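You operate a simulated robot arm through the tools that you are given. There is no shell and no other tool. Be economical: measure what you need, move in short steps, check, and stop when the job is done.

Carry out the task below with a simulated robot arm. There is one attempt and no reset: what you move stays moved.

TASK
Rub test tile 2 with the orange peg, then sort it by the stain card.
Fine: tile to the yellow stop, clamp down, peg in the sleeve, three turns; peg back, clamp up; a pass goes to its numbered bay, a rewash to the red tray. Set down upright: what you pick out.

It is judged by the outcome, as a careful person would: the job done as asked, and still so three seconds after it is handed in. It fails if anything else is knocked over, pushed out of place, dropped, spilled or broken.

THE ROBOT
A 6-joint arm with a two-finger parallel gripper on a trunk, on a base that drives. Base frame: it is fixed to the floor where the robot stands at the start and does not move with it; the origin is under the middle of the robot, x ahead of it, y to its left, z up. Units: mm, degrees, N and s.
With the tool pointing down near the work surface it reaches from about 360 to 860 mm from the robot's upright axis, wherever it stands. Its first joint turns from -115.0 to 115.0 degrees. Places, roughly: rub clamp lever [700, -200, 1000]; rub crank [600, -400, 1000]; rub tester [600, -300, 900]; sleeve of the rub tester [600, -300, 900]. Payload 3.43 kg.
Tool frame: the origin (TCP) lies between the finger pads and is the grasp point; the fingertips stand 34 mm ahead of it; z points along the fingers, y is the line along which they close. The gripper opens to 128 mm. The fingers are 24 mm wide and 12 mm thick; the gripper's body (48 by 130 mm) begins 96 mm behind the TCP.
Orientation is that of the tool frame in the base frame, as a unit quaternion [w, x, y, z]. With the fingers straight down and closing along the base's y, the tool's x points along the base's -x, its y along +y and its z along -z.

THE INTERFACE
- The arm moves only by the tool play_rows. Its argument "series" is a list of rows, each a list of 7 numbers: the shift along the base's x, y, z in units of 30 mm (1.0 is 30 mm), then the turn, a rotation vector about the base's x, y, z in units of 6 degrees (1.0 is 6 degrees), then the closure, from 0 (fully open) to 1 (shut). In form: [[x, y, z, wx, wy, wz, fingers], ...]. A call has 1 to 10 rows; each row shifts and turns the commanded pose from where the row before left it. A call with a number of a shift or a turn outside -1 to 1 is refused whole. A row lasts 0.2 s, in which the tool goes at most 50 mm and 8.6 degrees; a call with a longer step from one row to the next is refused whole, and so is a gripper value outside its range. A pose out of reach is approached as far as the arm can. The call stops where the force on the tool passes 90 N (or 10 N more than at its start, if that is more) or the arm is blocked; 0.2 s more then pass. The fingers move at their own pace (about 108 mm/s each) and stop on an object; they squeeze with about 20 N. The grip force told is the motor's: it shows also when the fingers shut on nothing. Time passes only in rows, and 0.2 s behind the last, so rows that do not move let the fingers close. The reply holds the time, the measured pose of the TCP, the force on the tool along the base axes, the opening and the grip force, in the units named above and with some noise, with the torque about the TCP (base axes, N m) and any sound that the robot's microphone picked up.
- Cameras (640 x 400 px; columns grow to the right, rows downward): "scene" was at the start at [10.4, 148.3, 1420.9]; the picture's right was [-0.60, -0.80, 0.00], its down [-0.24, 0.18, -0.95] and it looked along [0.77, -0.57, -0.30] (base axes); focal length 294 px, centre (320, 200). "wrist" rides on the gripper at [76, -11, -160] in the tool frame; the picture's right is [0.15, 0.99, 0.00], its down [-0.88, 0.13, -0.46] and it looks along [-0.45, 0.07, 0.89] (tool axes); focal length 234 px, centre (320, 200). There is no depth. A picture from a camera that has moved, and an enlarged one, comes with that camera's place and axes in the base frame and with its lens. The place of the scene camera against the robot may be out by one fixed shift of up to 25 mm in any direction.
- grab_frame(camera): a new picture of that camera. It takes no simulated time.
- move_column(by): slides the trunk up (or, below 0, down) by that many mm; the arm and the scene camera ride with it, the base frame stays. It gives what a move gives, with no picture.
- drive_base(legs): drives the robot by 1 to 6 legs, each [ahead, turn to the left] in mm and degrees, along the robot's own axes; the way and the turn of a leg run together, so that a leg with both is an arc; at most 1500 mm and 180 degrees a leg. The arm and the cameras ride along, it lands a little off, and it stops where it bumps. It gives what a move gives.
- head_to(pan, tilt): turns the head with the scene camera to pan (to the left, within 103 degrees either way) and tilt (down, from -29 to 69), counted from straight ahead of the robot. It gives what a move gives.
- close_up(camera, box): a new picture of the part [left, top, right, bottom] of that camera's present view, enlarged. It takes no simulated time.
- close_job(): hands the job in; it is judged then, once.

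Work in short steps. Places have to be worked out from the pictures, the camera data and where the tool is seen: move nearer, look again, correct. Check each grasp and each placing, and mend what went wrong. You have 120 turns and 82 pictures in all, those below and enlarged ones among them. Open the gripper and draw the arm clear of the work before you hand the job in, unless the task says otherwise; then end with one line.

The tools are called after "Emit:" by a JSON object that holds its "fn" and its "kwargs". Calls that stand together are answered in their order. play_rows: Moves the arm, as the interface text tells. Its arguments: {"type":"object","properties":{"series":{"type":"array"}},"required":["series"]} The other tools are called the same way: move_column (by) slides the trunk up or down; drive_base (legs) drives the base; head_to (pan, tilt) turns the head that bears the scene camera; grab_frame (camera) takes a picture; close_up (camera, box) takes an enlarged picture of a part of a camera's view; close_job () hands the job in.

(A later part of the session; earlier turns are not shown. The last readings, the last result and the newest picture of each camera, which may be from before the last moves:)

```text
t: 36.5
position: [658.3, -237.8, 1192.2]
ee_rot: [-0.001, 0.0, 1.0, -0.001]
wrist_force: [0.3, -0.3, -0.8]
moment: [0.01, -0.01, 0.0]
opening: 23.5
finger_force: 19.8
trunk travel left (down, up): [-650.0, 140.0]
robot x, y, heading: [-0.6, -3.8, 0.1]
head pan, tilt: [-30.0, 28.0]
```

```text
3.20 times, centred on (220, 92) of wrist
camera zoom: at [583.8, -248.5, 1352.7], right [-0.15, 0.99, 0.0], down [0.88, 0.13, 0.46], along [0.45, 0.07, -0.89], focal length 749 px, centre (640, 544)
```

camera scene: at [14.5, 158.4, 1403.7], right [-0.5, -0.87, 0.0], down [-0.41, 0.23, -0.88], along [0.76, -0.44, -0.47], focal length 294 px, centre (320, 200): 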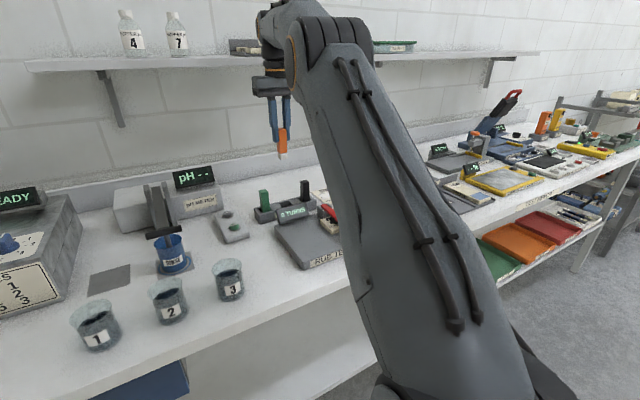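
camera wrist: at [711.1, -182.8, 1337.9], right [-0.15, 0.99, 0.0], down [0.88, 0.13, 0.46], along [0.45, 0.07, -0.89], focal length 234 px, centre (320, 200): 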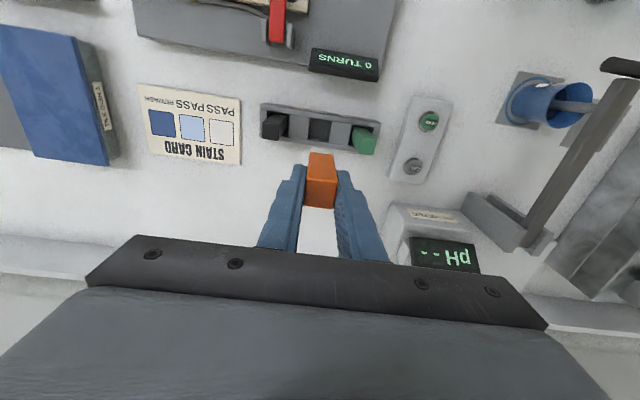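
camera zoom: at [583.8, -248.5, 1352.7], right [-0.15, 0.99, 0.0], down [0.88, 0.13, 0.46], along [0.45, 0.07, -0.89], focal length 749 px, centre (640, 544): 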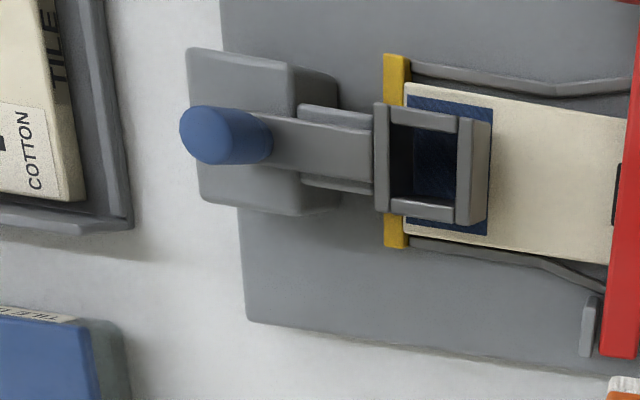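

Sleeve opening: centre ≈ (599,−338), top z≈998, about 28 mm inside. I bring the peg over it, bottom some 15 mm above the rim, and check alignment.

Emit:
{"fn": "play_rows", "kwargs": {"series": [[-0.5, -0.84, 0, 0, 0, 0, 0.9], [-0.5, -0.84, 0, 0, 0, 0, 0.9], [-0.5, -0.84, 0, 0, 0, 0, 0.9], [-0.48, -0.82, 0, 0, 0, 0, 0.9], [0, 0, -0.9, 0, 0, 0, 0.9], [0, 0, -0.9, 0, 0, 0, 0.9], [0, 0, -0.9, 0, 0, 0, 0.9], [0, 0, 0, 0, 0, 0, 0.9]]}}

Emit:
{"fn": "close_up", "kwargs": {"camera": "wrist", "box": [220, 80, 420, 205]}}

Emit:
{"fn": "close_up", "kwargs": {"camera": "scene", "box": [310, 140, 430, 240]}}

```text
t: 38.3
position: [600.5, -339.9, 1110.2]
ee_rot: [0.0, 0.0, 1.0, 0.0]
wrist_force: [-0.1, -0.3, -1.3]
moment: [0.02, 0.03, 0.0]
opening: 23.5
finger_force: 19.8
trunk travel left (down, up): [-650.0, 140.0]
robot x, y, heading: [2.9, -0.6, -0.2]
head pan, tilt: [-30.0, 28.0]
```

```text
3.20 times, centred on (320, 142) of wrist
camera zoom: at [525.6, -349.6, 1270.7], right [-0.15, 0.99, 0.0], down [0.88, 0.13, 0.46], along [0.45, 0.07, -0.89], focal length 749 px, centre (320, 384)
```

zoom: 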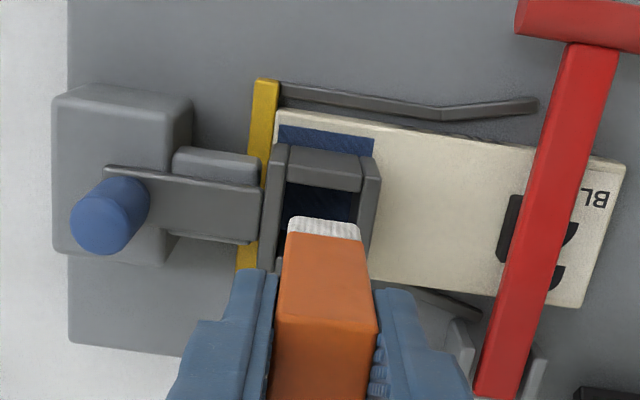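

```text
4.00 times, centred on (370, 190) of scene
camera zoom: at [14.5, 158.3, 1403.7], right [-0.5, -0.87, 0.0], down [-0.41, 0.23, -0.88], along [0.76, -0.44, -0.47], focal length 1176 px, centre (120, 240)
```

zoom: 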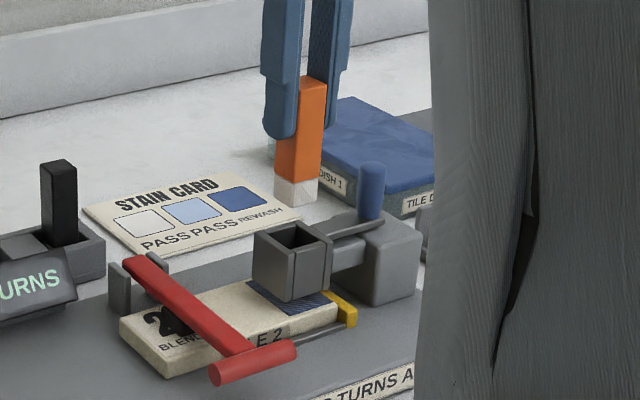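

Peg centre (≈600.7,−337.7) matches the opening centre (600,−338.3) within a millimetre. I lower it slowly into the sleeve, watching the force.

Emit:
{"fn": "play_rows", "kwargs": {"series": [[-0.02, -0.02, -0.5, 0, 0, 0, 0.9], [0, 0, -0.4, 0, 0, 0, 0.9], [0, 0, -0.4, 0, 0, 0, 0.9], [0, 0, 0, 0, 0, 0, 0.9]]}}

Emit:
{"fn": "close_up", "kwargs": {"camera": "scene", "box": [310, 140, 430, 240]}}

```text
t: 39.3
position: [601.9, -339.5, 1071.9]
ee_rot: [0.0, 0.0, 1.0, 0.0]
wrist_force: [0.0, 0.2, -0.6]
moment: [0.01, -0.01, -0.03]
opening: 23.3
finger_force: 20.3
trunk travel left (down, up): [-650.0, 140.0]
robot x, y, heading: [3.1, 2.0, 0.2]
head pan, tilt: [-30.0, 28.0]
```

```text
4.00 times, centred on (370, 190) of scene
camera zoom: at [14.5, 158.3, 1403.7], right [-0.5, -0.87, 0.0], down [-0.41, 0.23, -0.88], along [0.76, -0.44, -0.47], focal length 1176 px, centre (120, 240)
```

zoom: 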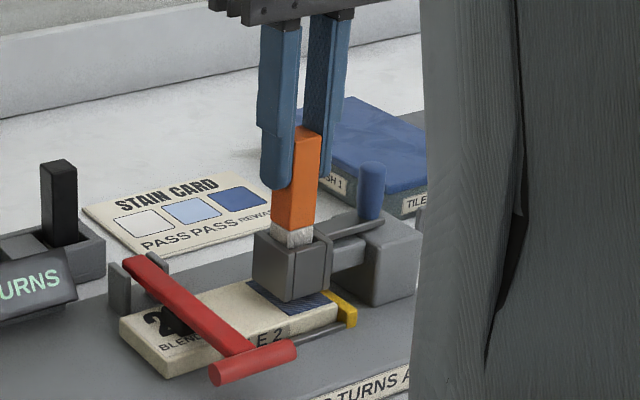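

The peg is entering the sleeve freely. I continue down to just above the tile.

Emit:
{"fn": "play_rows", "kwargs": {"series": [[0, 0, -0.4, 0, 0, 0, 0.9], [0, 0, -0.4, 0, 0, 0, 0.9], [0, 0, -0.25, 0, 0, 0, 0.9], [0, 0, -0.1, 0, 0, 0, 0.9], [0, 0, 0, 0, 0, 0, 0.9]]}}

Emit:
{"fn": "close_up", "kwargs": {"camera": "wrist", "box": [200, 80, 420, 205]}}

```text
t: 40.5
position: [599.3, -338.3, 1036.1]
ee_rot: [0.0, 0.0, 1.0, 0.001]
wrist_force: [-0.1, -1.1, -1.2]
moment: [0.0, -0.03, -0.01]
opening: 23.7
finger_force: 20.1
trunk travel left (down, up): [-650.0, 140.0]
robot x, y, heading: [-2.0, -4.7, -0.0]
head pan, tilt: [-30.0, 28.0]
```

```text
2.91 times, centred on (310, 142) of wrist
camera zoom: at [525.2, -349.1, 1198.4], right [-0.15, 0.99, 0.0], down [0.88, 0.13, 0.46], along [0.45, 0.07, -0.89], focal length 681 px, centre (349, 367)
```

zoom: 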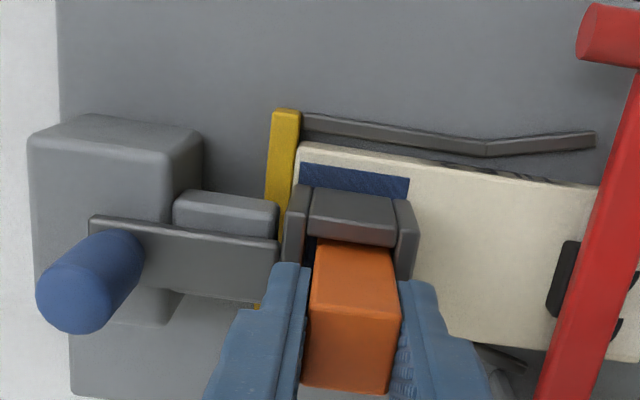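

No contact yet; a little lower, then release.

Emit:
{"fn": "play_rows", "kwargs": {"series": [[0, 0, -0.08, 0, 0, 0, 0.9], [0, 0, 0, 0, 0, 0, 0.9]]}}

Emit:
{"fn": "play_rows", "kwargs": {"series": [[0, 0, 0, 0, 0, 0, 0.75], [0, 0, 0, 0, 0, 0, 0.75], [0, 0, 0.3, 0, 0, 0, 0.75], [0, 0, 0.7, 0, 0, 0, 0.75], [0, 0, 1, 0, 0, 0, 0.75], [0, 0, 1, 0, 0, 0, 0.75], [0, 0, 0, 0, 0, 0, 0.75]]}}

Emit:
{"fn": "close_up", "kwargs": {"camera": "scene", "box": [290, 140, 430, 240]}}

Emit:
{"fn": "close_up", "kwargs": {"camera": "wrist", "box": [200, 70, 420, 205]}}

```text
t: 41.1
position: [599.0, -338.8, 1033.9]
ee_rot: [0.0, 0.0, 1.0, 0.0]
wrist_force: [-0.5, 0.1, -1.1]
moment: [0.01, -0.01, -0.02]
opening: 23.5
finger_force: 20.1
trunk travel left (down, up): [-650.0, 140.0]
robot x, y, heading: [-0.8, 1.1, -0.1]
head pan, tilt: [-30.0, 28.0]
```

```text
t: 42.7
position: [598.5, -339.2, 1126.4]
ee_rot: [0.0, 0.0, 1.0, 0.0]
wrist_force: [-0.1, -0.1, -0.1]
moment: [0.02, 0.02, 0.01]
opening: 31.8
finger_force: 0.0
trunk travel left (down, up): [-650.0, 140.0]
robot x, y, heading: [1.3, -1.6, 0.1]
head pan, tilt: [-30.0, 28.0]
```

```text
4.00 times, centred on (360, 190) of scene
camera zoom: at [14.4, 158.4, 1403.7], right [-0.5, -0.87, 0.0], down [-0.41, 0.23, -0.88], along [0.76, -0.44, -0.47], focal length 1176 px, centre (160, 240)
```

zoom: 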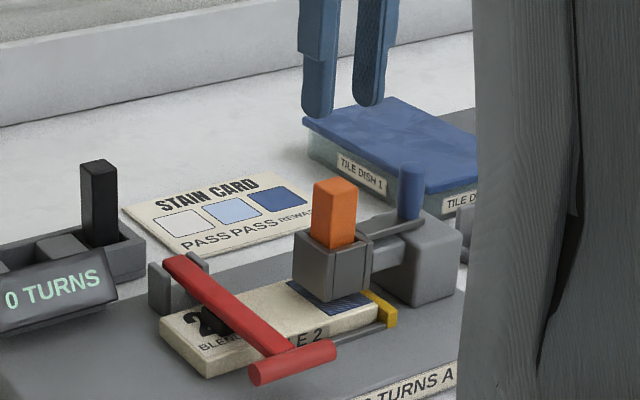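

```text
2.91 times, centred on (310, 138) of wrist
camera zoom: at [524.8, -350.0, 1287.5], right [-0.15, 0.99, 0.0], down [0.88, 0.13, 0.46], along [0.45, 0.07, -0.89], focal length 681 px, centre (349, 382)
```

zoom: 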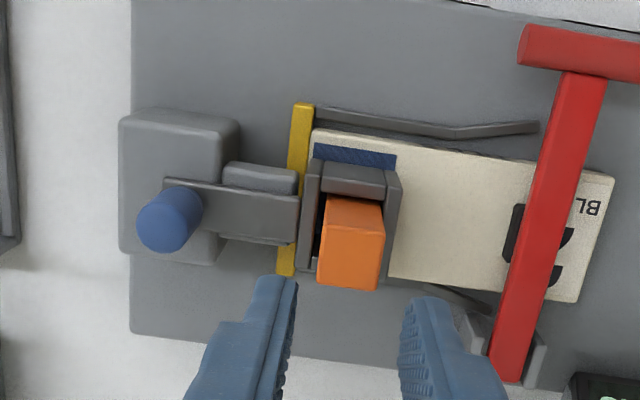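

The peg stands in the sleeve. The crank arm runs from the sleeve to the blue knob, top ≈ (600,−410,1032); the axis appears to be the sleeve's (radius ≈72 mm). I go above the knob.

Emit:
{"fn": "play_rows", "kwargs": {"series": [[0.03, -0.8, 0, 0, 0, 0, 0.65], [0.02, -0.8, 0, 0, 0, 0, 0.65], [0, -0.8, 0, 0, 0, 0, 0.65], [0, 0, -0.7, 0, 0, 0, 0.65], [0, 0, -0.6, 0, 0, 0, 0.65], [0, 0, 0, 0, 0, 0, 0.65]]}}

Emit:
{"fn": "close_up", "kwargs": {"camera": "wrist", "box": [220, 80, 420, 205]}}

```text
t: 44.1
position: [601.6, -411.4, 1084.7]
ee_rot: [0.001, 0.0, 1.0, 0.0]
wrist_force: [-0.1, -0.3, 0.5]
moment: [-0.01, 0.0, -0.01]
opening: 44.7
finger_force: 0.1
trunk travel left (down, up): [-650.0, 140.0]
robot x, y, heading: [1.8, 2.6, 0.0]
head pan, tilt: [-30.0, 28.0]
```

```text
3.20 times, centred on (320, 142) of wrist
camera zoom: at [527.0, -422.6, 1246.7], right [-0.15, 0.99, 0.0], down [0.88, 0.13, 0.46], along [0.45, 0.07, -0.89], focal length 749 px, centre (320, 384)
```

zoom: 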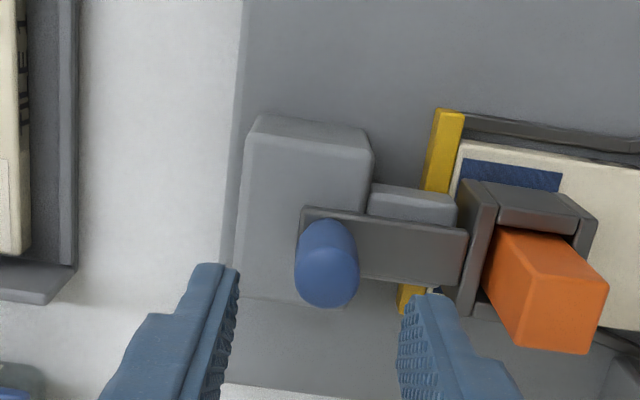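

Knob at (599.5,−409), plate top ≈ z 990. I descend to TCP 1030 and grip the knob.

Emit:
{"fn": "play_rows", "kwargs": {"series": [[-0.04, 0.05, -0.6, 0, 0, 0, 0.65], [0, 0, -0.6, 0, 0, 0, 0.65], [0, 0, -0.55, 0, 0, 0, 0.65], [0, 0, 0, 0, 0, 0, 0.95], [0, 0, 0, 0, 0, 0, 0.95], [0, 0, 0, 0, 0, 0, 0.95]]}}

Emit:
{"fn": "close_up", "kwargs": {"camera": "wrist", "box": [220, 80, 420, 205]}}

```text
t: 45.5
position: [600.1, -410.2, 1034.1]
ee_rot: [0.0, -0.001, 1.0, 0.0]
wrist_force: [-0.2, -6.8, -5.8]
moment: [-0.21, -0.61, 0.08]
opening: 19.5
finger_force: 44.7
trunk travel left (down, up): [-650.0, 140.0]
robot x, y, heading: [-1.1, -1.2, 0.1]
head pan, tilt: [-30.0, 28.0]
```

```text
3.20 times, centred on (320, 142) of wrist
camera zoom: at [524.6, -420.9, 1194.5], right [-0.15, 0.99, 0.0], down [0.88, 0.13, 0.46], along [0.45, 0.07, -0.89], focal length 749 px, centre (320, 384)
```

zoom: 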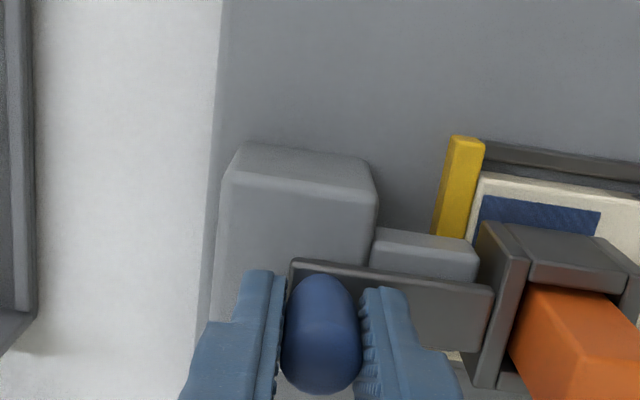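

Gripped (19.5 mm). I try a first 40° of turn about the sleeve axis and watch the force and the counter.

Emit:
{"fn": "play_rows", "kwargs": {"series": [[-0.41, 0.036, 0, 0, 0, 0, 0.95], [-0.4, 0.107, 0, 0, 0, 0, 0.95], [-0.37, 0.18, 0, 0, 0, 0, 0.95], [-0.34, 0.24, 0, 0, 0, 0, 0.95], [0, 0, 0, 0, 0, 0, 0.95]]}}

Emit:
{"fn": "grab_frame", "kwargs": {"camera": "wrist"}}

Emit:
{"fn": "close_up", "kwargs": {"camera": "scene", "box": [240, 130, 440, 255]}}

```text
t: 46.7
position: [551.0, -395.2, 1033.7]
ee_rot: [-0.001, 0.0, 1.0, 0.0]
wrist_force: [-20.0, -26.0, -7.3]
moment: [-0.46, 1.21, -0.13]
opening: 19.6
finger_force: 45.3
trunk travel left (down, up): [-650.0, 140.0]
robot x, y, heading: [3.7, -0.1, -0.1]
head pan, tilt: [-30.0, 28.0]
```

```text
35 pictures are left
camera wrist: at [477.6, -405.6, 1195.0], right [-0.15, 0.99, 0.0], down [0.88, 0.13, 0.45], along [0.45, 0.07, -0.89], focal length 234 px, centre (320, 200)
```

wrist: 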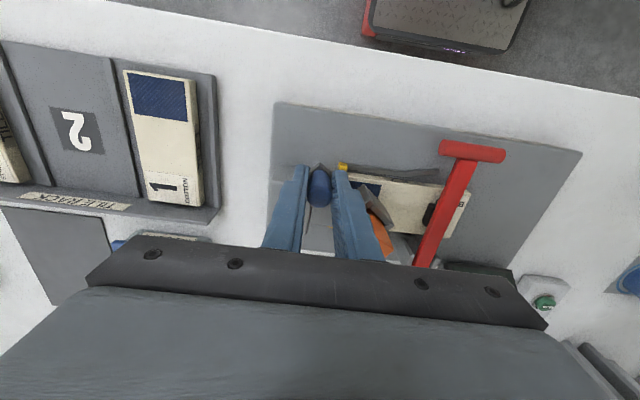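

```text
3.20 times, centred on (340, 192) of scene
camera zoom: at [13.7, 156.6, 1403.9], right [-0.5, -0.86, 0.0], down [-0.41, 0.24, -0.88], along [0.76, -0.44, -0.47], focal length 941 px, centre (256, 224)
```

zoom: 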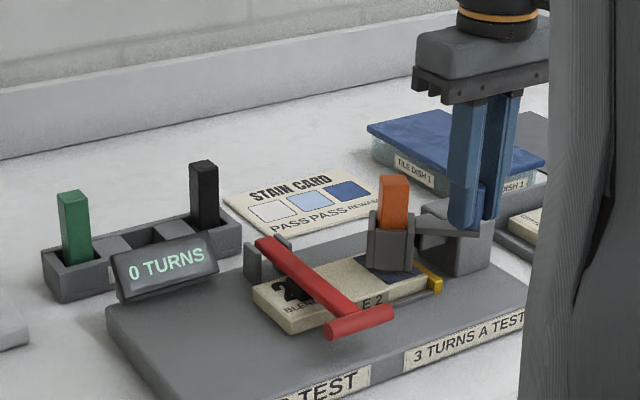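

The sleeve and peg turn with the crank, counter still 0 mid-turn. Forces point outward, so the true radius is a bit bigger (~72.5); I correct and continue to 180°.

Emit:
{"fn": "play_rows", "kwargs": {"series": [[-0.573, 0.606, 0, 0, 0, 0, 0.95], [-0.287, 0.788, 0, 0, 0, 0, 0.95], [0, 0.839, 0, 0, 0, 0, 0.95], [0.287, 0.788, 0, 0, 0, 0, 0.95], [0.54, 0.643, 0, 0, 0, 0, 0.95], [0, 0, 0, 0, 0, 0, 0.95]]}}

```text
t: 48.1
position: [554.0, -283.0, 1034.8]
ee_rot: [0.0, 0.001, 1.0, 0.0]
wrist_force: [6.4, -9.5, -2.4]
moment: [-0.15, 0.1, 0.0]
opening: 19.7
finger_force: 45.1
trunk travel left (down, up): [-650.0, 140.0]
robot x, y, heading: [2.5, -1.3, -0.0]
head pan, tilt: [-30.0, 28.0]
```

Forces are small. I carry on around the rest of the turn.

Emit:
{"fn": "play_rows", "kwargs": {"series": [[0.727, 0.42, 0, 0, 0, 0, 0.95], [0.827, 0.146, 0, 0, 0, 0, 0.95], [0.827, -0.146, 0, 0, 0, 0, 0.95], [0.727, -0.42, 0, 0, 0, 0, 0.95], [0.54, -0.643, 0, 0, 0, 0, 0.95], [0.287, -0.788, 0, 0, 0, 0, 0.95], [0, -0.839, 0, 0, 0, 0, 0.95]]}}

Emit:
{"fn": "play_rows", "kwargs": {"series": [[-0.287, -0.788, 0, 0, 0, 0, 0.95], [-0.54, -0.643, 0, 0, 0, 0, 0.95], [-0.727, -0.42, 0, 0, 0, 0, 0.95], [-0.827, -0.146, 0, 0, 0, 0, 0.95], [0, 0, 0, 0, 0, 0, 0.95]]}}

Emit:
{"fn": "close_up", "kwargs": {"camera": "scene", "box": [240, 130, 440, 255]}}

```text
t: 49.7
position: [673.9, -350.5, 1032.3]
ee_rot: [0.001, -0.001, 1.0, -0.001]
wrist_force: [10.4, -0.2, -7.0]
moment: [0.33, -1.15, -0.07]
opening: 19.7
finger_force: 44.9
trunk travel left (down, up): [-650.0, 140.0]
robot x, y, heading: [0.4, -0.1, 0.3]
head pan, tilt: [-30.0, 28.0]
```

```text
t: 50.9
position: [599.4, -410.3, 1032.5]
ee_rot: [0.001, 0.0, 1.0, 0.001]
wrist_force: [1.8, 10.5, -1.0]
moment: [0.18, -0.71, -0.15]
opening: 19.7
finger_force: 45.3
trunk travel left (down, up): [-650.0, 140.0]
robot x, y, heading: [-2.5, 3.2, -0.0]
head pan, tilt: [-30.0, 28.0]
```

```text
3.20 times, centred on (340, 192) of scene
camera zoom: at [14.4, 158.6, 1403.6], right [-0.5, -0.87, 0.0], down [-0.41, 0.23, -0.88], along [0.76, -0.44, -0.47], focal length 941 px, centre (256, 224)
```

zoom: 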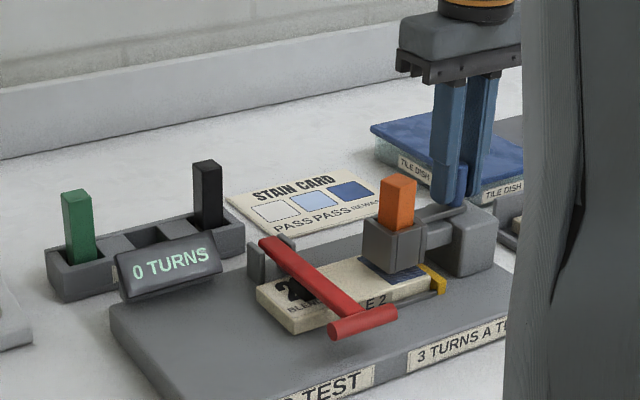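

One circuit done but the counter still reads 0; perhaps it is a hair short. I go another 40° and look at the display.

Emit:
{"fn": "play_rows", "kwargs": {"series": [[-0.827, 0.146, 0, 0, 0, 0, 0.95], [-0.727, 0.42, 0, 0, 0, 0, 0.95], [0, 0, 0, 0, 0, 0, 0.95]]}}

Emit:
{"fn": "close_up", "kwargs": {"camera": "scene", "box": [240, 160, 400, 260]}}

```text
t: 51.7
position: [549.6, -395.9, 1031.5]
ee_rot: [-0.001, 0.001, 1.0, -0.001]
wrist_force: [-16.9, -27.4, 3.0]
moment: [-0.28, 0.24, -0.39]
opening: 19.9
finger_force: 45.0
trunk travel left (down, up): [-650.0, 140.0]
robot x, y, heading: [-1.8, 2.6, 0.1]
head pan, tilt: [-30.0, 28.0]
```

```text
4.00 times, centred on (320, 210) of scene
camera zoom: at [13.8, 156.5, 1403.9], right [-0.5, -0.86, 0.0], down [-0.41, 0.24, -0.88], along [0.76, -0.44, -0.47], focal length 1176 px, centre (320, 160)
```

zoom: 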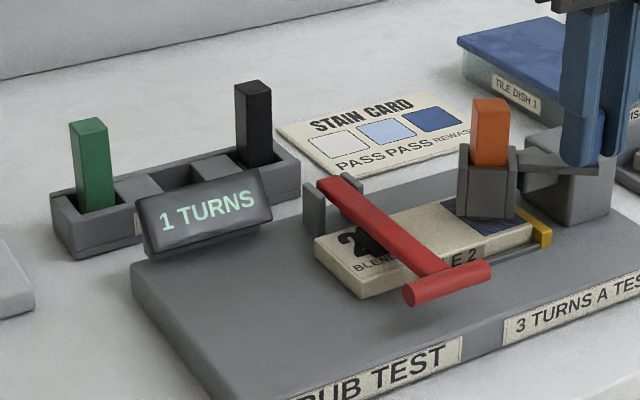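

Counter shows 1. I continue with the second turn.

Emit:
{"fn": "play_rows", "kwargs": {"series": [[-0.54, 0.643, 0, 0, 0, 0, 0.95], [-0.287, 0.788, 0, 0, 0, 0, 0.95], [0, 0.839, 0, 0, 0, 0, 0.95], [0.287, 0.788, 0, 0, 0, 0, 0.95], [0.54, 0.643, 0, 0, 0, 0, 0.95], [0.727, 0.42, 0, 0, 0, 0, 0.95], [0.827, 0.146, 0, 0, 0, 0, 0.95], [0.827, -0.146, 0, 0, 0, 0, 0.95]]}}

Emit:
{"fn": "play_rows", "kwargs": {"series": [[0.727, -0.42, 0, 0, 0, 0, 0.95], [0.54, -0.643, 0, 0, 0, 0, 0.95], [0.287, -0.788, 0, 0, 0, 0, 0.95], [0, -0.839, 0, 0, 0, 0, 0.95], [-0.287, -0.788, 0, 0, 0, 0, 0.95], [-0.54, -0.643, 0, 0, 0, 0, 0.95], [-0.727, -0.42, 0, 0, 0, 0, 0.95], [-0.827, -0.146, 0, 0, 0, 0, 0.95]]}}

Emit:
{"fn": "play_rows", "kwargs": {"series": [[-0.827, 0.146, 0, 0, 0, 0, 0.95], [-0.727, 0.42, 0, 0, 0, 0, 0.95], [-0.54, 0.643, 0, 0, 0, 0, 0.95], [-0.287, 0.788, 0, 0, 0, 0, 0.95], [0, 0.839, 0, 0, 0, 0, 0.95], [0.287, 0.788, 0, 0, 0, 0, 0.95], [0.54, 0.643, 0, 0, 0, 0, 0.95], [0.727, 0.42, 0, 0, 0, 0, 0.95], [0.827, 0.146, 0, 0, 0, 0, 0.95]]}}

Emit:
{"fn": "close_up", "kwargs": {"camera": "scene", "box": [240, 160, 400, 260]}}

```text
t: 53.5
position: [622.0, -274.3, 1033.0]
ee_rot: [0.0, 0.0, 1.0, 0.0]
wrist_force: [-11.3, -27.9, 5.6]
moment: [-0.41, 0.38, -0.04]
opening: 19.6
finger_force: 45.4
trunk travel left (down, up): [-650.0, 140.0]
robot x, y, heading: [0.5, -2.0, 0.2]
head pan, tilt: [-30.0, 28.0]
```

```text
t: 55.3
position: [598.5, -409.6, 1035.1]
ee_rot: [0.001, -0.001, 1.0, 0.0]
wrist_force: [-0.4, 5.4, 6.9]
moment: [0.16, -0.18, 0.04]
opening: 19.9
finger_force: 44.8
trunk travel left (down, up): [-650.0, 140.0]
robot x, y, heading: [1.1, -0.3, -0.0]
head pan, tilt: [-30.0, 28.0]
```

```text
t: 57.3
position: [596.4, -268.7, 1034.3]
ee_rot: [-0.001, 0.002, 1.0, 0.0]
wrist_force: [-10.2, -48.0, -10.1]
moment: [-0.48, 0.48, -0.77]
opening: 19.4
finger_force: 44.8
trunk travel left (down, up): [-650.0, 140.0]
robot x, y, heading: [-0.2, -3.1, -0.3]
head pan, tilt: [-30.0, 28.0]
```

```text
4.00 times, centred on (320, 210) of scene
camera zoom: at [14.9, 154.9, 1403.9], right [-0.5, -0.86, 0.0], down [-0.41, 0.24, -0.88], along [0.76, -0.44, -0.47], focal length 1176 px, centre (320, 160)
```

zoom: 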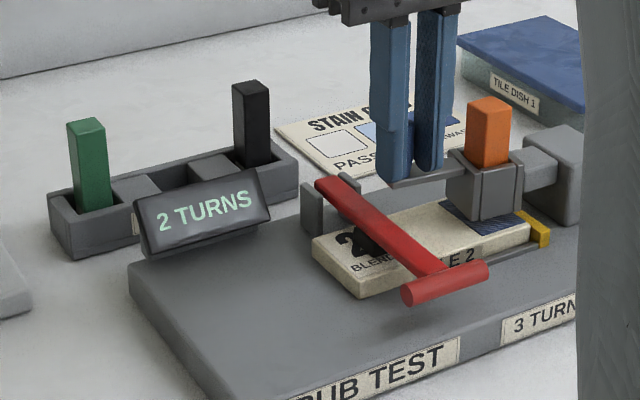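

Counter 2, half way into the third turn. I finish it, going about 5° past the start.

Emit:
{"fn": "play_rows", "kwargs": {"series": [[0.827, -0.186, 0, 0, 0, 0, 0.95], [0.727, -0.42, 0, 0, 0, 0, 0.95], [0.54, -0.643, 0, 0, 0, 0, 0.95], [0.287, -0.788, 0, 0, 0, 0, 0.95], [0, -0.839, 0, 0, 0, 0, 0.95], [-0.287, -0.788, 0, 0, 0, 0, 0.95], [-0.54, -0.643, 0, 0, 0, 0, 0.95], [-0.727, -0.4, 0, 0, 0, 0, 0.95], [-0.827, -0.126, 0, 0, 0, 0, 0.95], [-0.2, 0, 0, 0, 0, 0, 0.95]]}}

Emit:
{"fn": "close_up", "kwargs": {"camera": "scene", "box": [240, 160, 400, 260]}}

```text
t: 58.1
position: [639.3, -303.6, 1032.2]
ee_rot: [-0.012, 0.005, 1.0, -0.001]
wrist_force: [-36.2, -18.1, 9.7]
moment: [0.18, 0.01, -0.5]
opening: 16.5
finger_force: 9.2
trunk travel left (down, up): [-650.0, 140.0]
robot x, y, heading: [-2.0, -2.3, -0.5]
head pan, tilt: [-30.0, 28.0]
stopped in row 3: the force on the tool passed its limit at 98 N (the readings are from after the stop); the commanded pose is now the measured one
```

```text
4.00 times, centred on (320, 210) of scene
camera zoom: at [12.2, 156.5, 1403.9], right [-0.51, -0.86, 0.0], down [-0.4, 0.24, -0.88], along [0.76, -0.45, -0.47], focal length 1176 px, centre (320, 160)
```

zoom: 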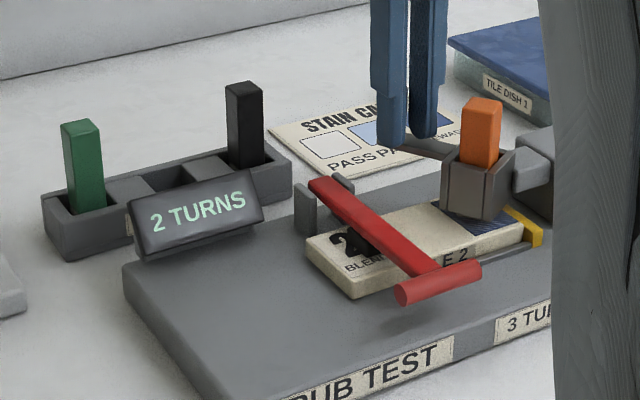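

The grip slipped and the force limit tripped. I look at the knob in the fingers.

Emit:
{"fn": "grab_frame", "kwargs": {"camera": "wrist"}}

Emit:
{"fn": "close_up", "kwargs": {"camera": "wrist", "box": [220, 80, 420, 205]}}

```text
29 pictures are left
camera wrist: at [569.4, -313.9, 1195.2], right [-0.14, 0.99, 0.0], down [0.89, 0.12, 0.43], along [0.43, 0.06, -0.9], focal length 234 px, centre (320, 200)
```

wrist: 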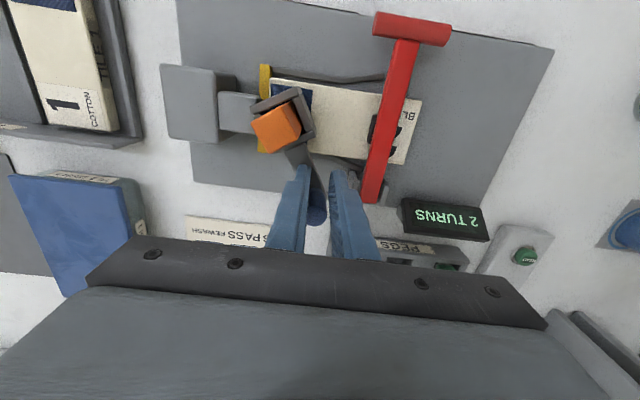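

```text
3.20 times, centred on (320, 142) of wrist
camera zoom: at [569.4, -313.9, 1195.2], right [-0.14, 0.99, 0.0], down [0.89, 0.12, 0.43], along [0.43, 0.06, -0.9], focal length 749 px, centre (320, 384)
```

zoom: 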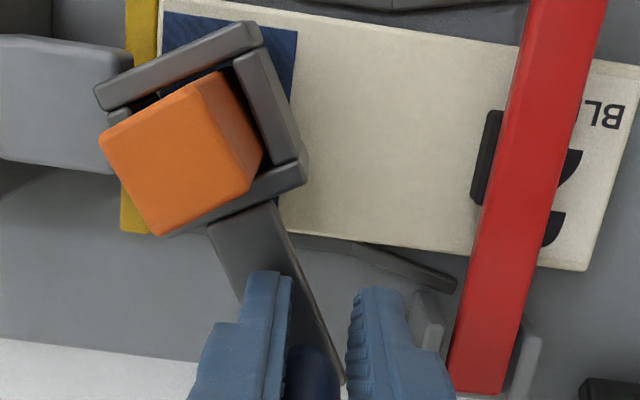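

The knob crept toward the fingers' far edge. I open, undo the small tilt, shift +20 mm in x and +6 in y onto the knob (≈659,−297), and look.

Emit:
{"fn": "play_rows", "kwargs": {"series": [[0, 0, 0, 0, 0, 0, 0.7], [0, 0, 0, 0, 0, 0, 0.7], [0.2, 0.1, 0, 0, -0.23, 0.1, 0.7], [0.4, 0.1, 0, 0, 0, 0, 0.7], [0, 0, 0, 0, 0, 0, 0.7]]}}

Emit:
{"fn": "close_up", "kwargs": {"camera": "wrist", "box": [220, 100, 420, 225]}}

```text
t: 59.3
position: [664.8, -294.5, 1032.6]
ee_rot: [0.004, -0.002, 1.0, -0.001]
wrist_force: [0.0, -0.2, -1.2]
moment: [-0.01, -0.02, -0.01]
opening: 38.3
finger_force: 0.1
trunk travel left (down, up): [-650.0, 140.0]
robot x, y, heading: [-1.1, 1.1, -0.1]
head pan, tilt: [-30.0, 28.0]
```

```text
3.20 times, centred on (320, 162) of wrist
camera zoom: at [589.3, -305.3, 1193.1], right [-0.15, 0.99, 0.0], down [0.88, 0.13, 0.46], along [0.46, 0.07, -0.89], focal length 749 px, centre (320, 320)
```

zoom: 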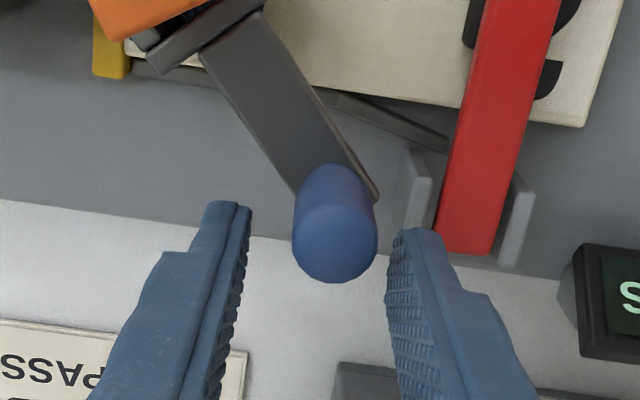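

Knob is at ≈(652,−290). I centre on it and grip again.

Emit:
{"fn": "play_rows", "kwargs": {"series": [[-0.4, 0.12, 0, 0, 0, 0, 0.7], [0, 0, 0, 0, 0, 0, 0.95], [0, 0, 0, 0, 0, 0, 0.95], [0, 0, 0, 0, 0, 0, 0.95]]}}

Emit:
{"fn": "close_up", "kwargs": {"camera": "wrist", "box": [220, 100, 420, 225]}}

```text
t: 60.3
position: [650.8, -291.1, 1033.7]
ee_rot: [0.003, -0.002, 1.0, -0.001]
wrist_force: [-2.3, -3.3, 4.2]
moment: [0.15, 0.82, 0.04]
opening: 19.6
finger_force: 44.9
trunk travel left (down, up): [-650.0, 140.0]
robot x, y, heading: [-4.4, -2.9, -0.4]
head pan, tilt: [-30.0, 28.0]
```

```text
3.20 times, centred on (320, 162) of wrist
camera zoom: at [575.0, -302.6, 1193.1], right [-0.15, 0.99, 0.0], down [0.88, 0.13, 0.46], along [0.46, 0.07, -0.89], focal length 749 px, centre (320, 320)
```

zoom: 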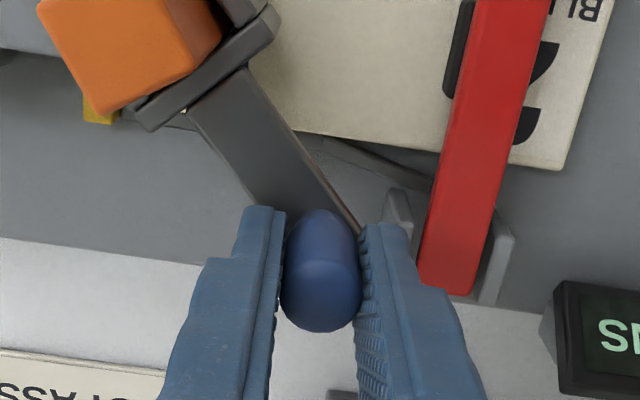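

Good grip at about 227° of the third turn. I proceed with three rows and check forces.

Emit:
{"fn": "play_rows", "kwargs": {"series": [[0.44, -0.663, 0, 0, 0, 0, 0.95], [0.2, -0.773, 0, 0, 0, 0, 0.95], [-0.063, -0.793, 0, 0, 0, 0, 0.95]]}}

```text
t: 61.1
position: [667.1, -357.2, 1031.5]
ee_rot: [0.001, -0.002, 1.0, 0.0]
wrist_force: [-0.3, 1.7, -2.6]
moment: [0.35, -0.95, -0.08]
opening: 19.3
finger_force: 44.6
trunk travel left (down, up): [-650.0, 140.0]
robot x, y, heading: [0.2, -2.2, 0.3]
head pan, tilt: [-30.0, 28.0]
```

Forces are near zero. I complete the turn with a small overrun.

Emit:
{"fn": "play_rows", "kwargs": {"series": [[-0.317, -0.733, 0, 0, 0, 0, 0.95], [-0.54, -0.587, 0, 0, 0, 0, 0.95], [-0.7, -0.383, 0, 0, 0, 0, 0.95], [-0.787, -0.13, 0, 0, 0, 0, 0.95], [-0.21, 0.01, 0, 0, 0, 0, 0.95], [0, 0, 0, 0, 0, 0, 0.95]]}}

Emit:
{"fn": "close_up", "kwargs": {"camera": "scene", "box": [240, 160, 440, 260]}}

```text
t: 62.5
position: [594.8, -408.7, 1031.3]
ee_rot: [0.003, -0.002, 1.0, 0.001]
wrist_force: [12.1, 38.3, 1.2]
moment: [0.41, -0.79, -0.67]
opening: 19.5
finger_force: 44.7
trunk travel left (down, up): [-650.0, 140.0]
robot x, y, heading: [-0.8, 2.7, -0.3]
head pan, tilt: [-30.0, 28.0]
```

```text
3.20 times, centred on (340, 210) of scene
camera zoom: at [14.6, 159.7, 1403.4], right [-0.5, -0.86, 0.0], down [-0.41, 0.23, -0.88], along [0.76, -0.44, -0.47], focal length 941 px, centre (256, 168)
```

zoom: 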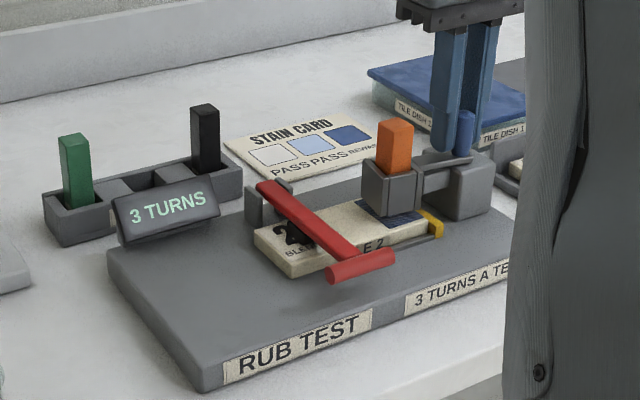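

Counter reads 3. I release the knob, rise, and go over the peg (yaw −4° to match the sleeve).

Emit:
{"fn": "play_rows", "kwargs": {"series": [[0, -0.03, 0, 0, 0, 0, 0.7], [0, 0, 0, 0, 0, 0, 0.7], [0, 0, 0.6, 0, 0, 0, 0.7], [0, 0, 0.8, 0, 0, 0, 0.65], [0, 0, 0.8, 0, 0, 0, 0.65], [0.1, 0.8, 0, 0, 0, -0.3, 0.65], [0.07, 0.8, 0, 0, 0, -0.3, 0.65], [0, 0.8, 0, 0, 0, -0.1, 0.65], [0, 0, -0.3, 0, 0, 0, 0.65], [0, 0, 0, 0, 0, 0, 0.65]]}}

Emit:
{"fn": "close_up", "kwargs": {"camera": "wrist", "box": [220, 80, 420, 205]}}

```text
t: 64.7
position: [598.6, -342.4, 1088.6]
ee_rot: [0.002, 0.033, 0.999, -0.001]
wrist_force: [0.0, 0.0, -1.5]
moment: [0.04, 0.0, 0.0]
opening: 45.0
finger_force: 0.1
trunk travel left (down, up): [-650.0, 140.0]
robot x, y, heading: [-1.3, -1.4, -0.4]
head pan, tilt: [-30.0, 28.0]
```

```text
3.20 times, centred on (320, 142) of wrist
camera zoom: at [522.9, -347.4, 1248.9], right [-0.08, 1.0, 0.0], down [0.89, 0.07, 0.46], along [0.46, 0.03, -0.89], focal length 749 px, centre (320, 384)
```

zoom: 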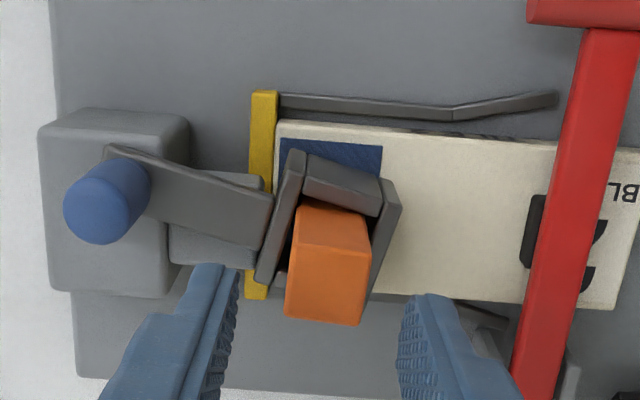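

Peg top centre ≈ (598,−340). I lower to TCP 1035 and grip it.

Emit:
{"fn": "play_rows", "kwargs": {"series": [[0, 0.06, -0.6, 0, 0, 0, 0.65], [0, 0, -0.6, 0, 0, 0, 0.65], [0, 0, -0.55, 0, 0, 0, 0.65], [0, 0, 0, 0, 0, 0, 0.9], [0, 0, 0, 0, 0, 0, 0.9], [0, 0, 0, 0, 0, 0, 0.9]]}}

Emit:
{"fn": "play_rows", "kwargs": {"series": [[0, 0, 0.3, 0, 0, 0, 0.9], [0, 0, 0.5, 0, 0, 0, 0.9], [0, 0, 0.7, 0, 0, 0, 0.9], [0, 0, 0.8, 0, 0, 0, 0.9], [0, 0, 0.8, 0, 0, 0, 0.9], [0, 0, 0, 0, 0, 0, 0.9]]}}

Emit:
{"fn": "close_up", "kwargs": {"camera": "scene", "box": [280, 120, 440, 240]}}

```text
t: 66.1
position: [598.6, -341.0, 1036.7]
ee_rot: [0.002, 0.033, 0.999, -0.001]
wrist_force: [0.2, 0.7, 0.5]
moment: [0.12, -0.01, 0.0]
opening: 23.7
finger_force: 20.0
trunk travel left (down, up): [-650.0, 140.0]
robot x, y, heading: [-1.4, 1.0, -0.4]
head pan, tilt: [-30.0, 28.0]
```

```text
t: 67.5
position: [598.0, -337.5, 1128.6]
ee_rot: [0.003, 0.033, 0.999, -0.001]
wrist_force: [0.2, 0.4, -1.6]
moment: [-0.01, -0.01, -0.01]
opening: 23.6
finger_force: 19.5
trunk travel left (down, up): [-650.0, 140.0]
robot x, y, heading: [-1.6, 0.9, -0.5]
head pan, tilt: [-30.0, 28.0]
```

```text
3.33 times, centred on (360, 180) of scene
camera zoom: at [14.4, 157.6, 1403.7], right [-0.51, -0.86, 0.0], down [-0.41, 0.24, -0.88], along [0.76, -0.45, -0.47], focal length 980 px, centre (187, 267)
```

zoom: 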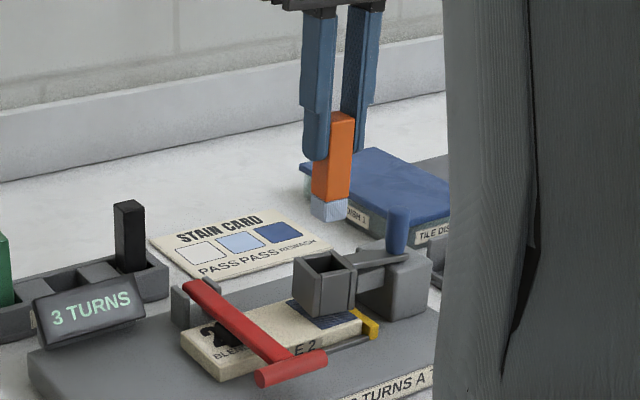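

The felt now shows a stain. I enlarge it next to the stain card.

Emit:
{"fn": "close_up", "kwargs": {"camera": "scene", "box": [315, 160, 375, 205]}}

```text
8.89 times, centred on (345, 182) of scene
camera zoom: at [14.4, 157.6, 1403.7], right [-0.51, -0.86, 0.0], down [-0.41, 0.24, -0.88], along [0.76, -0.45, -0.47], focal length 2613 px, centre (98, 356)
```

zoom: 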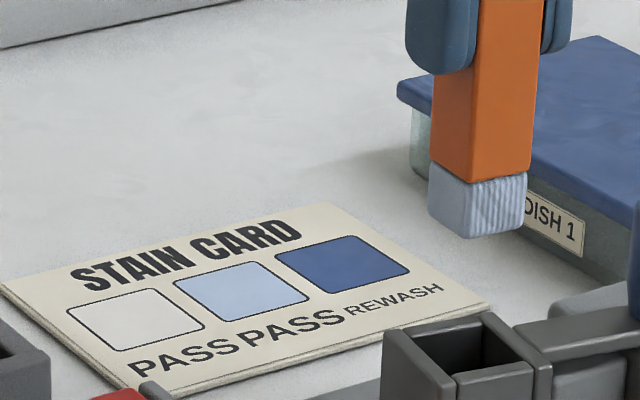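

Felt matches the middle patch: PASS, so tile 2 goes to bay 2. I carry the peg back over its rack slot, undoing the yaw.

Emit:
{"fn": "play_rows", "kwargs": {"series": [[0, 0, 1, 0, 0, 0.3, 0.9], [0, 0, 1, 0, 0, 0.3, 0.9], [0.9, 0.8, 0, 0, 0, 0.03, 0.9], [0.9, 0.8, 0, 0, 0, 0, 0.9], [0.9, 0.8, 0, 0, 0, 0, 0.9], [0.9, 0.8, 0, 0, 0, 0, 0.9], [0.9, 0.8, 0, 0, 0, 0, 0.9], [0.9, 0.8, 0, 0, 0, 0, 0.9], [0.82, 0.76, 0, 0, 0, 0, 0.9], [0, 0, -0.8, 0, 0, 0, 0.9]]}}

Emit:
{"fn": "play_rows", "kwargs": {"series": [[0, 0, -0.8, 0, 0, 0, 0.9], [0, 0, -1, 0, 0, 0, 0.9], [0, 0, -0.8, 0, 0, 0, 0.9], [0, 0, 0, 0, 0, 0, 0.9]]}}

Emit:
{"fn": "close_up", "kwargs": {"camera": "wrist", "box": [220, 80, 420, 205]}}

Emit:
{"fn": "close_up", "kwargs": {"camera": "scene", "box": [220, 110, 360, 230]}}

```text
t: 69.7
position: [783.9, -171.0, 1163.9]
ee_rot: [0.003, 0.001, 1.0, -0.001]
wrist_force: [0.1, 0.1, -1.2]
moment: [0.01, -0.03, 0.01]
opening: 23.5
finger_force: 20.0
trunk travel left (down, up): [-650.0, 140.0]
robot x, y, heading: [0.3, -0.6, -0.5]
head pan, tilt: [-30.0, 28.0]
```

```text
t: 70.7
position: [782.0, -173.5, 1085.0]
ee_rot: [0.003, 0.002, 1.0, -0.001]
wrist_force: [-0.4, 0.0, -1.2]
moment: [0.0, -0.01, 0.0]
opening: 23.3
finger_force: 20.3
trunk travel left (down, up): [-650.0, 140.0]
robot x, y, heading: [-2.1, -1.6, -0.3]
head pan, tilt: [-30.0, 28.0]
```

```text
3.20 times, centred on (320, 142) of wrist
camera zoom: at [706.5, -184.7, 1246.6], right [-0.14, 0.99, 0.0], down [0.88, 0.13, 0.46], along [0.46, 0.06, -0.89], focal length 749 px, centre (320, 384)
```

zoom: 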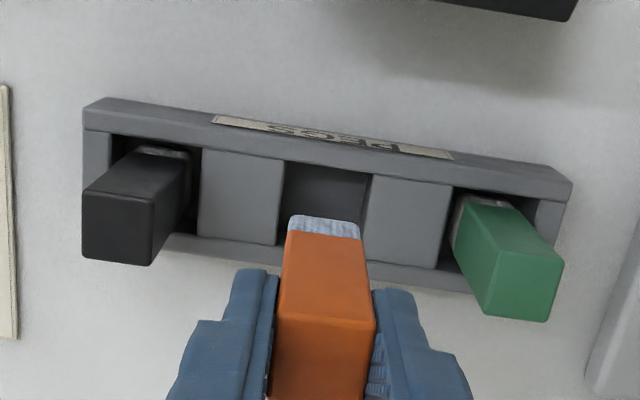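

```text
3.33 times, centred on (290, 170) of scene
camera zoom: at [14.5, 157.6, 1403.7], right [-0.51, -0.86, 0.0], down [-0.41, 0.24, -0.88], along [0.76, -0.45, -0.47], focal length 980 px, centre (420, 300)
```

zoom: 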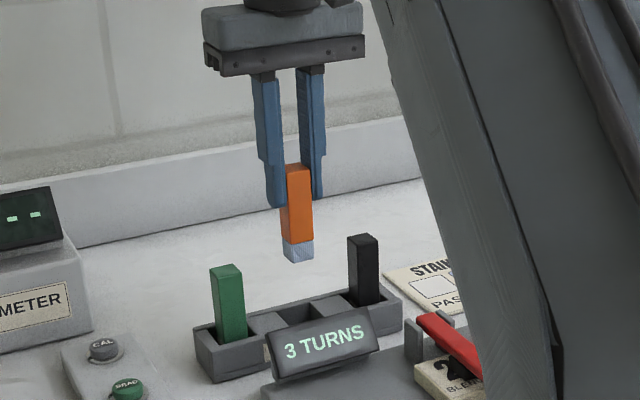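

Peg is over its slot within ~1 mm (slot ≈35 mm wide). I lower it to its original height and release.

Emit:
{"fn": "play_rows", "kwargs": {"series": [[0.02, 0.03, -0.7, 0, 0, 0, 0.9], [0, 0, -0.7, 0, 0, 0, 0.9], [0, 0, -0.6, 0, 0, 0, 0.9], [0, 0, -0.5, 0, 0, 0, 0.9], [0, 0, -0.3, 0, 0, 0, 0.9], [0, 0, 0, 0, 0, 0, 0.9]]}}

```text
t: 72.1
position: [784.7, -172.1, 1002.4]
ee_rot: [0.003, 0.002, 1.0, -0.001]
wrist_force: [0.4, -0.2, -1.6]
moment: [-0.03, -0.04, 0.0]
opening: 23.7
finger_force: 19.7
trunk travel left (down, up): [-650.0, 140.0]
robot x, y, heading: [-1.9, 2.3, -0.5]
head pan, tilt: [-30.0, 28.0]
```

Emit:
{"fn": "play_rows", "kwargs": {"series": [[0, 0, -0.08, 0, 0, 0, 0.9], [0, 0, -0.07, 0, 0, 0, 0.9], [0, 0, 0, 0, 0, 0, 0.9]]}}

```text
t: 72.9
position: [784.3, -172.8, 998.9]
ee_rot: [0.003, 0.001, 1.0, -0.001]
wrist_force: [-2.2, -0.3, 5.6]
moment: [0.05, 0.23, 0.01]
opening: 23.4
finger_force: 20.0
trunk travel left (down, up): [-650.0, 140.0]
robot x, y, heading: [-0.9, 0.4, -0.7]
head pan, tilt: [-30.0, 28.0]
```

The peg touches the slot floor (5.6 N). I release to a 45 mm opening, rise and check.

Emit:
{"fn": "play_rows", "kwargs": {"series": [[0, 0, 0.02, 0, 0, 0, 0.65], [0, 0, 0, 0, 0, 0, 0.65], [0, 0, 0.4, 0, 0, 0, 0.65], [0, 0, 0.8, 0, 0, 0, 0.65], [0, 0, 1, 0, 0, 0, 0.65], [0, 0, 1, 0, 0, 0, 1], [-0.5, -0.2, 1, 0, 0, 0, 1], [-0.9, -0.4, 0.6, 0, 0, 0, 1], [-0.9, -0.4, 0, 0, 0, 0, 1], [0, 0, 0, 0, 0, 0, 1]]}}

Emit:
{"fn": "grab_frame", "kwargs": {"camera": "scene"}}

```text
t: 75.1
position: [714.3, -202.1, 1142.2]
ee_rot: [0.003, 0.001, 1.0, -0.001]
wrist_force: [-0.2, -0.2, 0.0]
moment: [0.01, -0.03, -0.02]
opening: 0.0
finger_force: 20.0
trunk travel left (down, up): [-650.0, 140.0]
robot x, y, heading: [-1.2, -4.3, -0.5]
head pan, tilt: [-30.0, 28.0]
```

```text
19 pictures are left
camera scene: at [14.4, 157.6, 1403.7], right [-0.51, -0.86, 0.0], down [-0.41, 0.24, -0.88], along [0.76, -0.45, -0.47], focal length 294 px, centre (320, 200)
```

scene: 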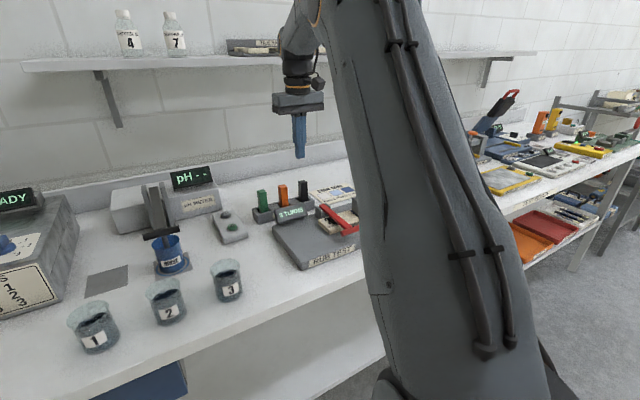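

Peg is back in its rack. For the lever I'll grip the T bar's +y end with fingers closing along x, so the bar can pivot in the pads. I turn to yaw −90° over it and look.

Emit:
{"fn": "play_rows", "kwargs": {"series": [[-0.7, 0, 0.2, 0, 0, -1, 1], [-0.7, 0, 0.2, 0, 0, -1, 1], [-0.7, 0, 0, 0, 0, -1, 0.7], [-0.7, 0, 0, 0, 0, -1, 0.7], [-0.7, 0, 0, 0, 0, -1, 0.7], [-0.7, 0, 0, 0, 0, -1, 0.7], [-0.7, 0, 0, 0, 0, -1, 0.7], [-0.7, 0, 0, 0, 0, -1, 0.7], [-0.5, -0.3, 0, 0, 0, -1, 0.7], [-0.4, -0.3, 0, 0, 0, -1, 0.7]]}}

Emit:
{"fn": "play_rows", "kwargs": {"series": [[0, 0, -0.6, 0, 0, -1, 0.7], [0, 0, -0.8, 0, 0, -1, 0.7], [0, 0, -0.8, 0, 0, -1, 0.7], [0, 0, -0.6, 0, 0, -1, 0.7], [0, 0, 0, 0, 0, -1, 0.7], [0, 0, 0, 0, 0, 0, 0.7]]}}

Emit:
{"fn": "grab_frame", "kwargs": {"camera": "wrist"}}

```text
t: 77.3
position: [520.7, -221.2, 1155.4]
ee_rot: [0.002, 0.502, 0.865, -0.002]
wrist_force: [0.1, -0.1, 0.3]
moment: [0.01, -0.01, 0.02]
opening: 38.2
finger_force: 0.0
trunk travel left (down, up): [-650.0, 140.0]
robot x, y, heading: [-2.8, -3.3, -0.6]
head pan, tilt: [-30.0, 28.0]
```

```text
t: 78.7
position: [521.5, -219.8, 1070.0]
ee_rot: [0.001, 0.708, 0.706, -0.003]
wrist_force: [0.1, -0.4, -0.2]
moment: [0.05, 0.0, 0.0]
opening: 38.5
finger_force: 0.0
trunk travel left (down, up): [-650.0, 140.0]
robot x, y, heading: [-2.0, 1.0, -0.4]
head pan, tilt: [-30.0, 28.0]
```

```text
18 pictures are left
camera wrist: at [512.1, -143.1, 1231.6], right [0.99, 0.14, 0.0], down [0.13, -0.88, 0.46], along [0.06, -0.46, -0.89], focal length 234 px, centre (320, 200)
```

wrist: 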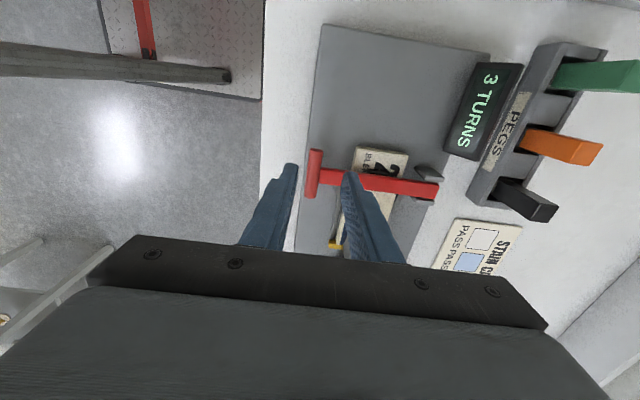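

T bar's +y end: x≈516, y from −218. I shift (−5.5,−4) and descend in stages to TCP z≈978, then close.

Emit:
{"fn": "play_rows", "kwargs": {"series": [[-0.18, -0.13, -0.6, 0, 0, 0, 0.7], [0, 0, -0.7, 0, 0, 0, 0.7], [0, 0, -0.7, 0, 0, 0, 0.7], [0, 0, -0.6, 0, 0, 0, 0.7], [0, 0, -0.46, 0, 0, 0, 0.7], [0, 0, 0, 0, 0, 0, 0.7]]}}

Emit:
{"fn": "close_up", "kwargs": {"camera": "wrist", "box": [220, 80, 420, 225]}}

```text
t: 80.1
position: [514.9, -223.7, 979.2]
ee_rot: [0.001, 0.708, 0.706, -0.003]
wrist_force: [-0.3, 0.4, 0.1]
moment: [-0.02, 0.01, 0.0]
opening: 38.9
finger_force: 0.0
trunk travel left (down, up): [-650.0, 140.0]
robot x, y, heading: [1.3, 1.9, -0.4]
head pan, tilt: [-30.0, 28.0]
```

```text
2.76 times, centred on (320, 152) of wrist
camera zoom: at [505.9, -146.8, 1139.6], right [0.99, 0.14, 0.0], down [0.13, -0.88, 0.46], along [0.06, -0.46, -0.89], focal length 646 px, centre (320, 331)
```

zoom: 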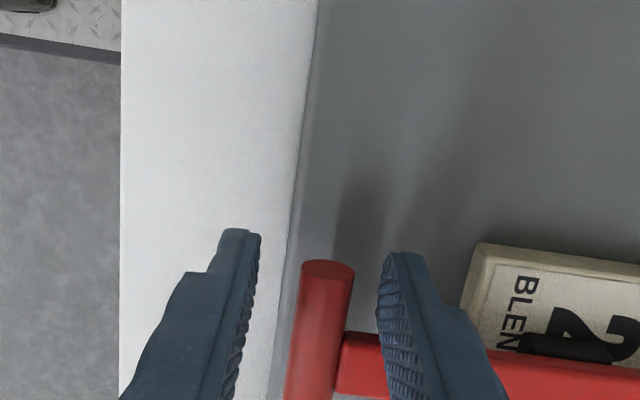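

The T bar lies between the fingers, no contact with the stem. I close and lift along the hinge's arc.

Emit:
{"fn": "play_rows", "kwargs": {"series": [[0, 0, 0, 0, 0, 0, 0.95], [0, 0, 0, 0, 0, 0, 0.95], [0, 0, 0, 0, 0, 0, 0.95]]}}

```text
t: 80.9
position: [517.3, -224.1, 978.4]
ee_rot: [0.002, 0.708, 0.706, -0.001]
wrist_force: [11.7, -0.9, -0.9]
moment: [-0.15, -0.26, -0.01]
opening: 15.4
finger_force: 44.4
trunk travel left (down, up): [-650.0, 140.0]
robot x, y, heading: [-3.1, -2.3, -0.4]
head pan, tilt: [-30.0, 28.0]
```

Gripped (15.4 mm). I lift the first 30° of arc and check the force.

Emit:
{"fn": "play_rows", "kwargs": {"series": [[0.07, 0, 0.81, 0, 0, 0, 0.95], [0.21, 0, 0.787, 0, 0, 0, 0.95], [0.343, 0, 0.737, 0, 0, 0, 0.95], [0, 0, 0, 0, 0, 0, 0.95]]}}

```text
t: 81.9
position: [535.7, -224.2, 1050.2]
ee_rot: [0.001, 0.709, 0.705, -0.003]
wrist_force: [3.4, 1.2, -4.2]
moment: [0.24, 0.12, -0.01]
opening: 15.4
finger_force: 45.3
trunk travel left (down, up): [-650.0, 140.0]
robot x, y, heading: [-2.1, 2.5, -0.6]
head pan, tilt: [-30.0, 28.0]
```

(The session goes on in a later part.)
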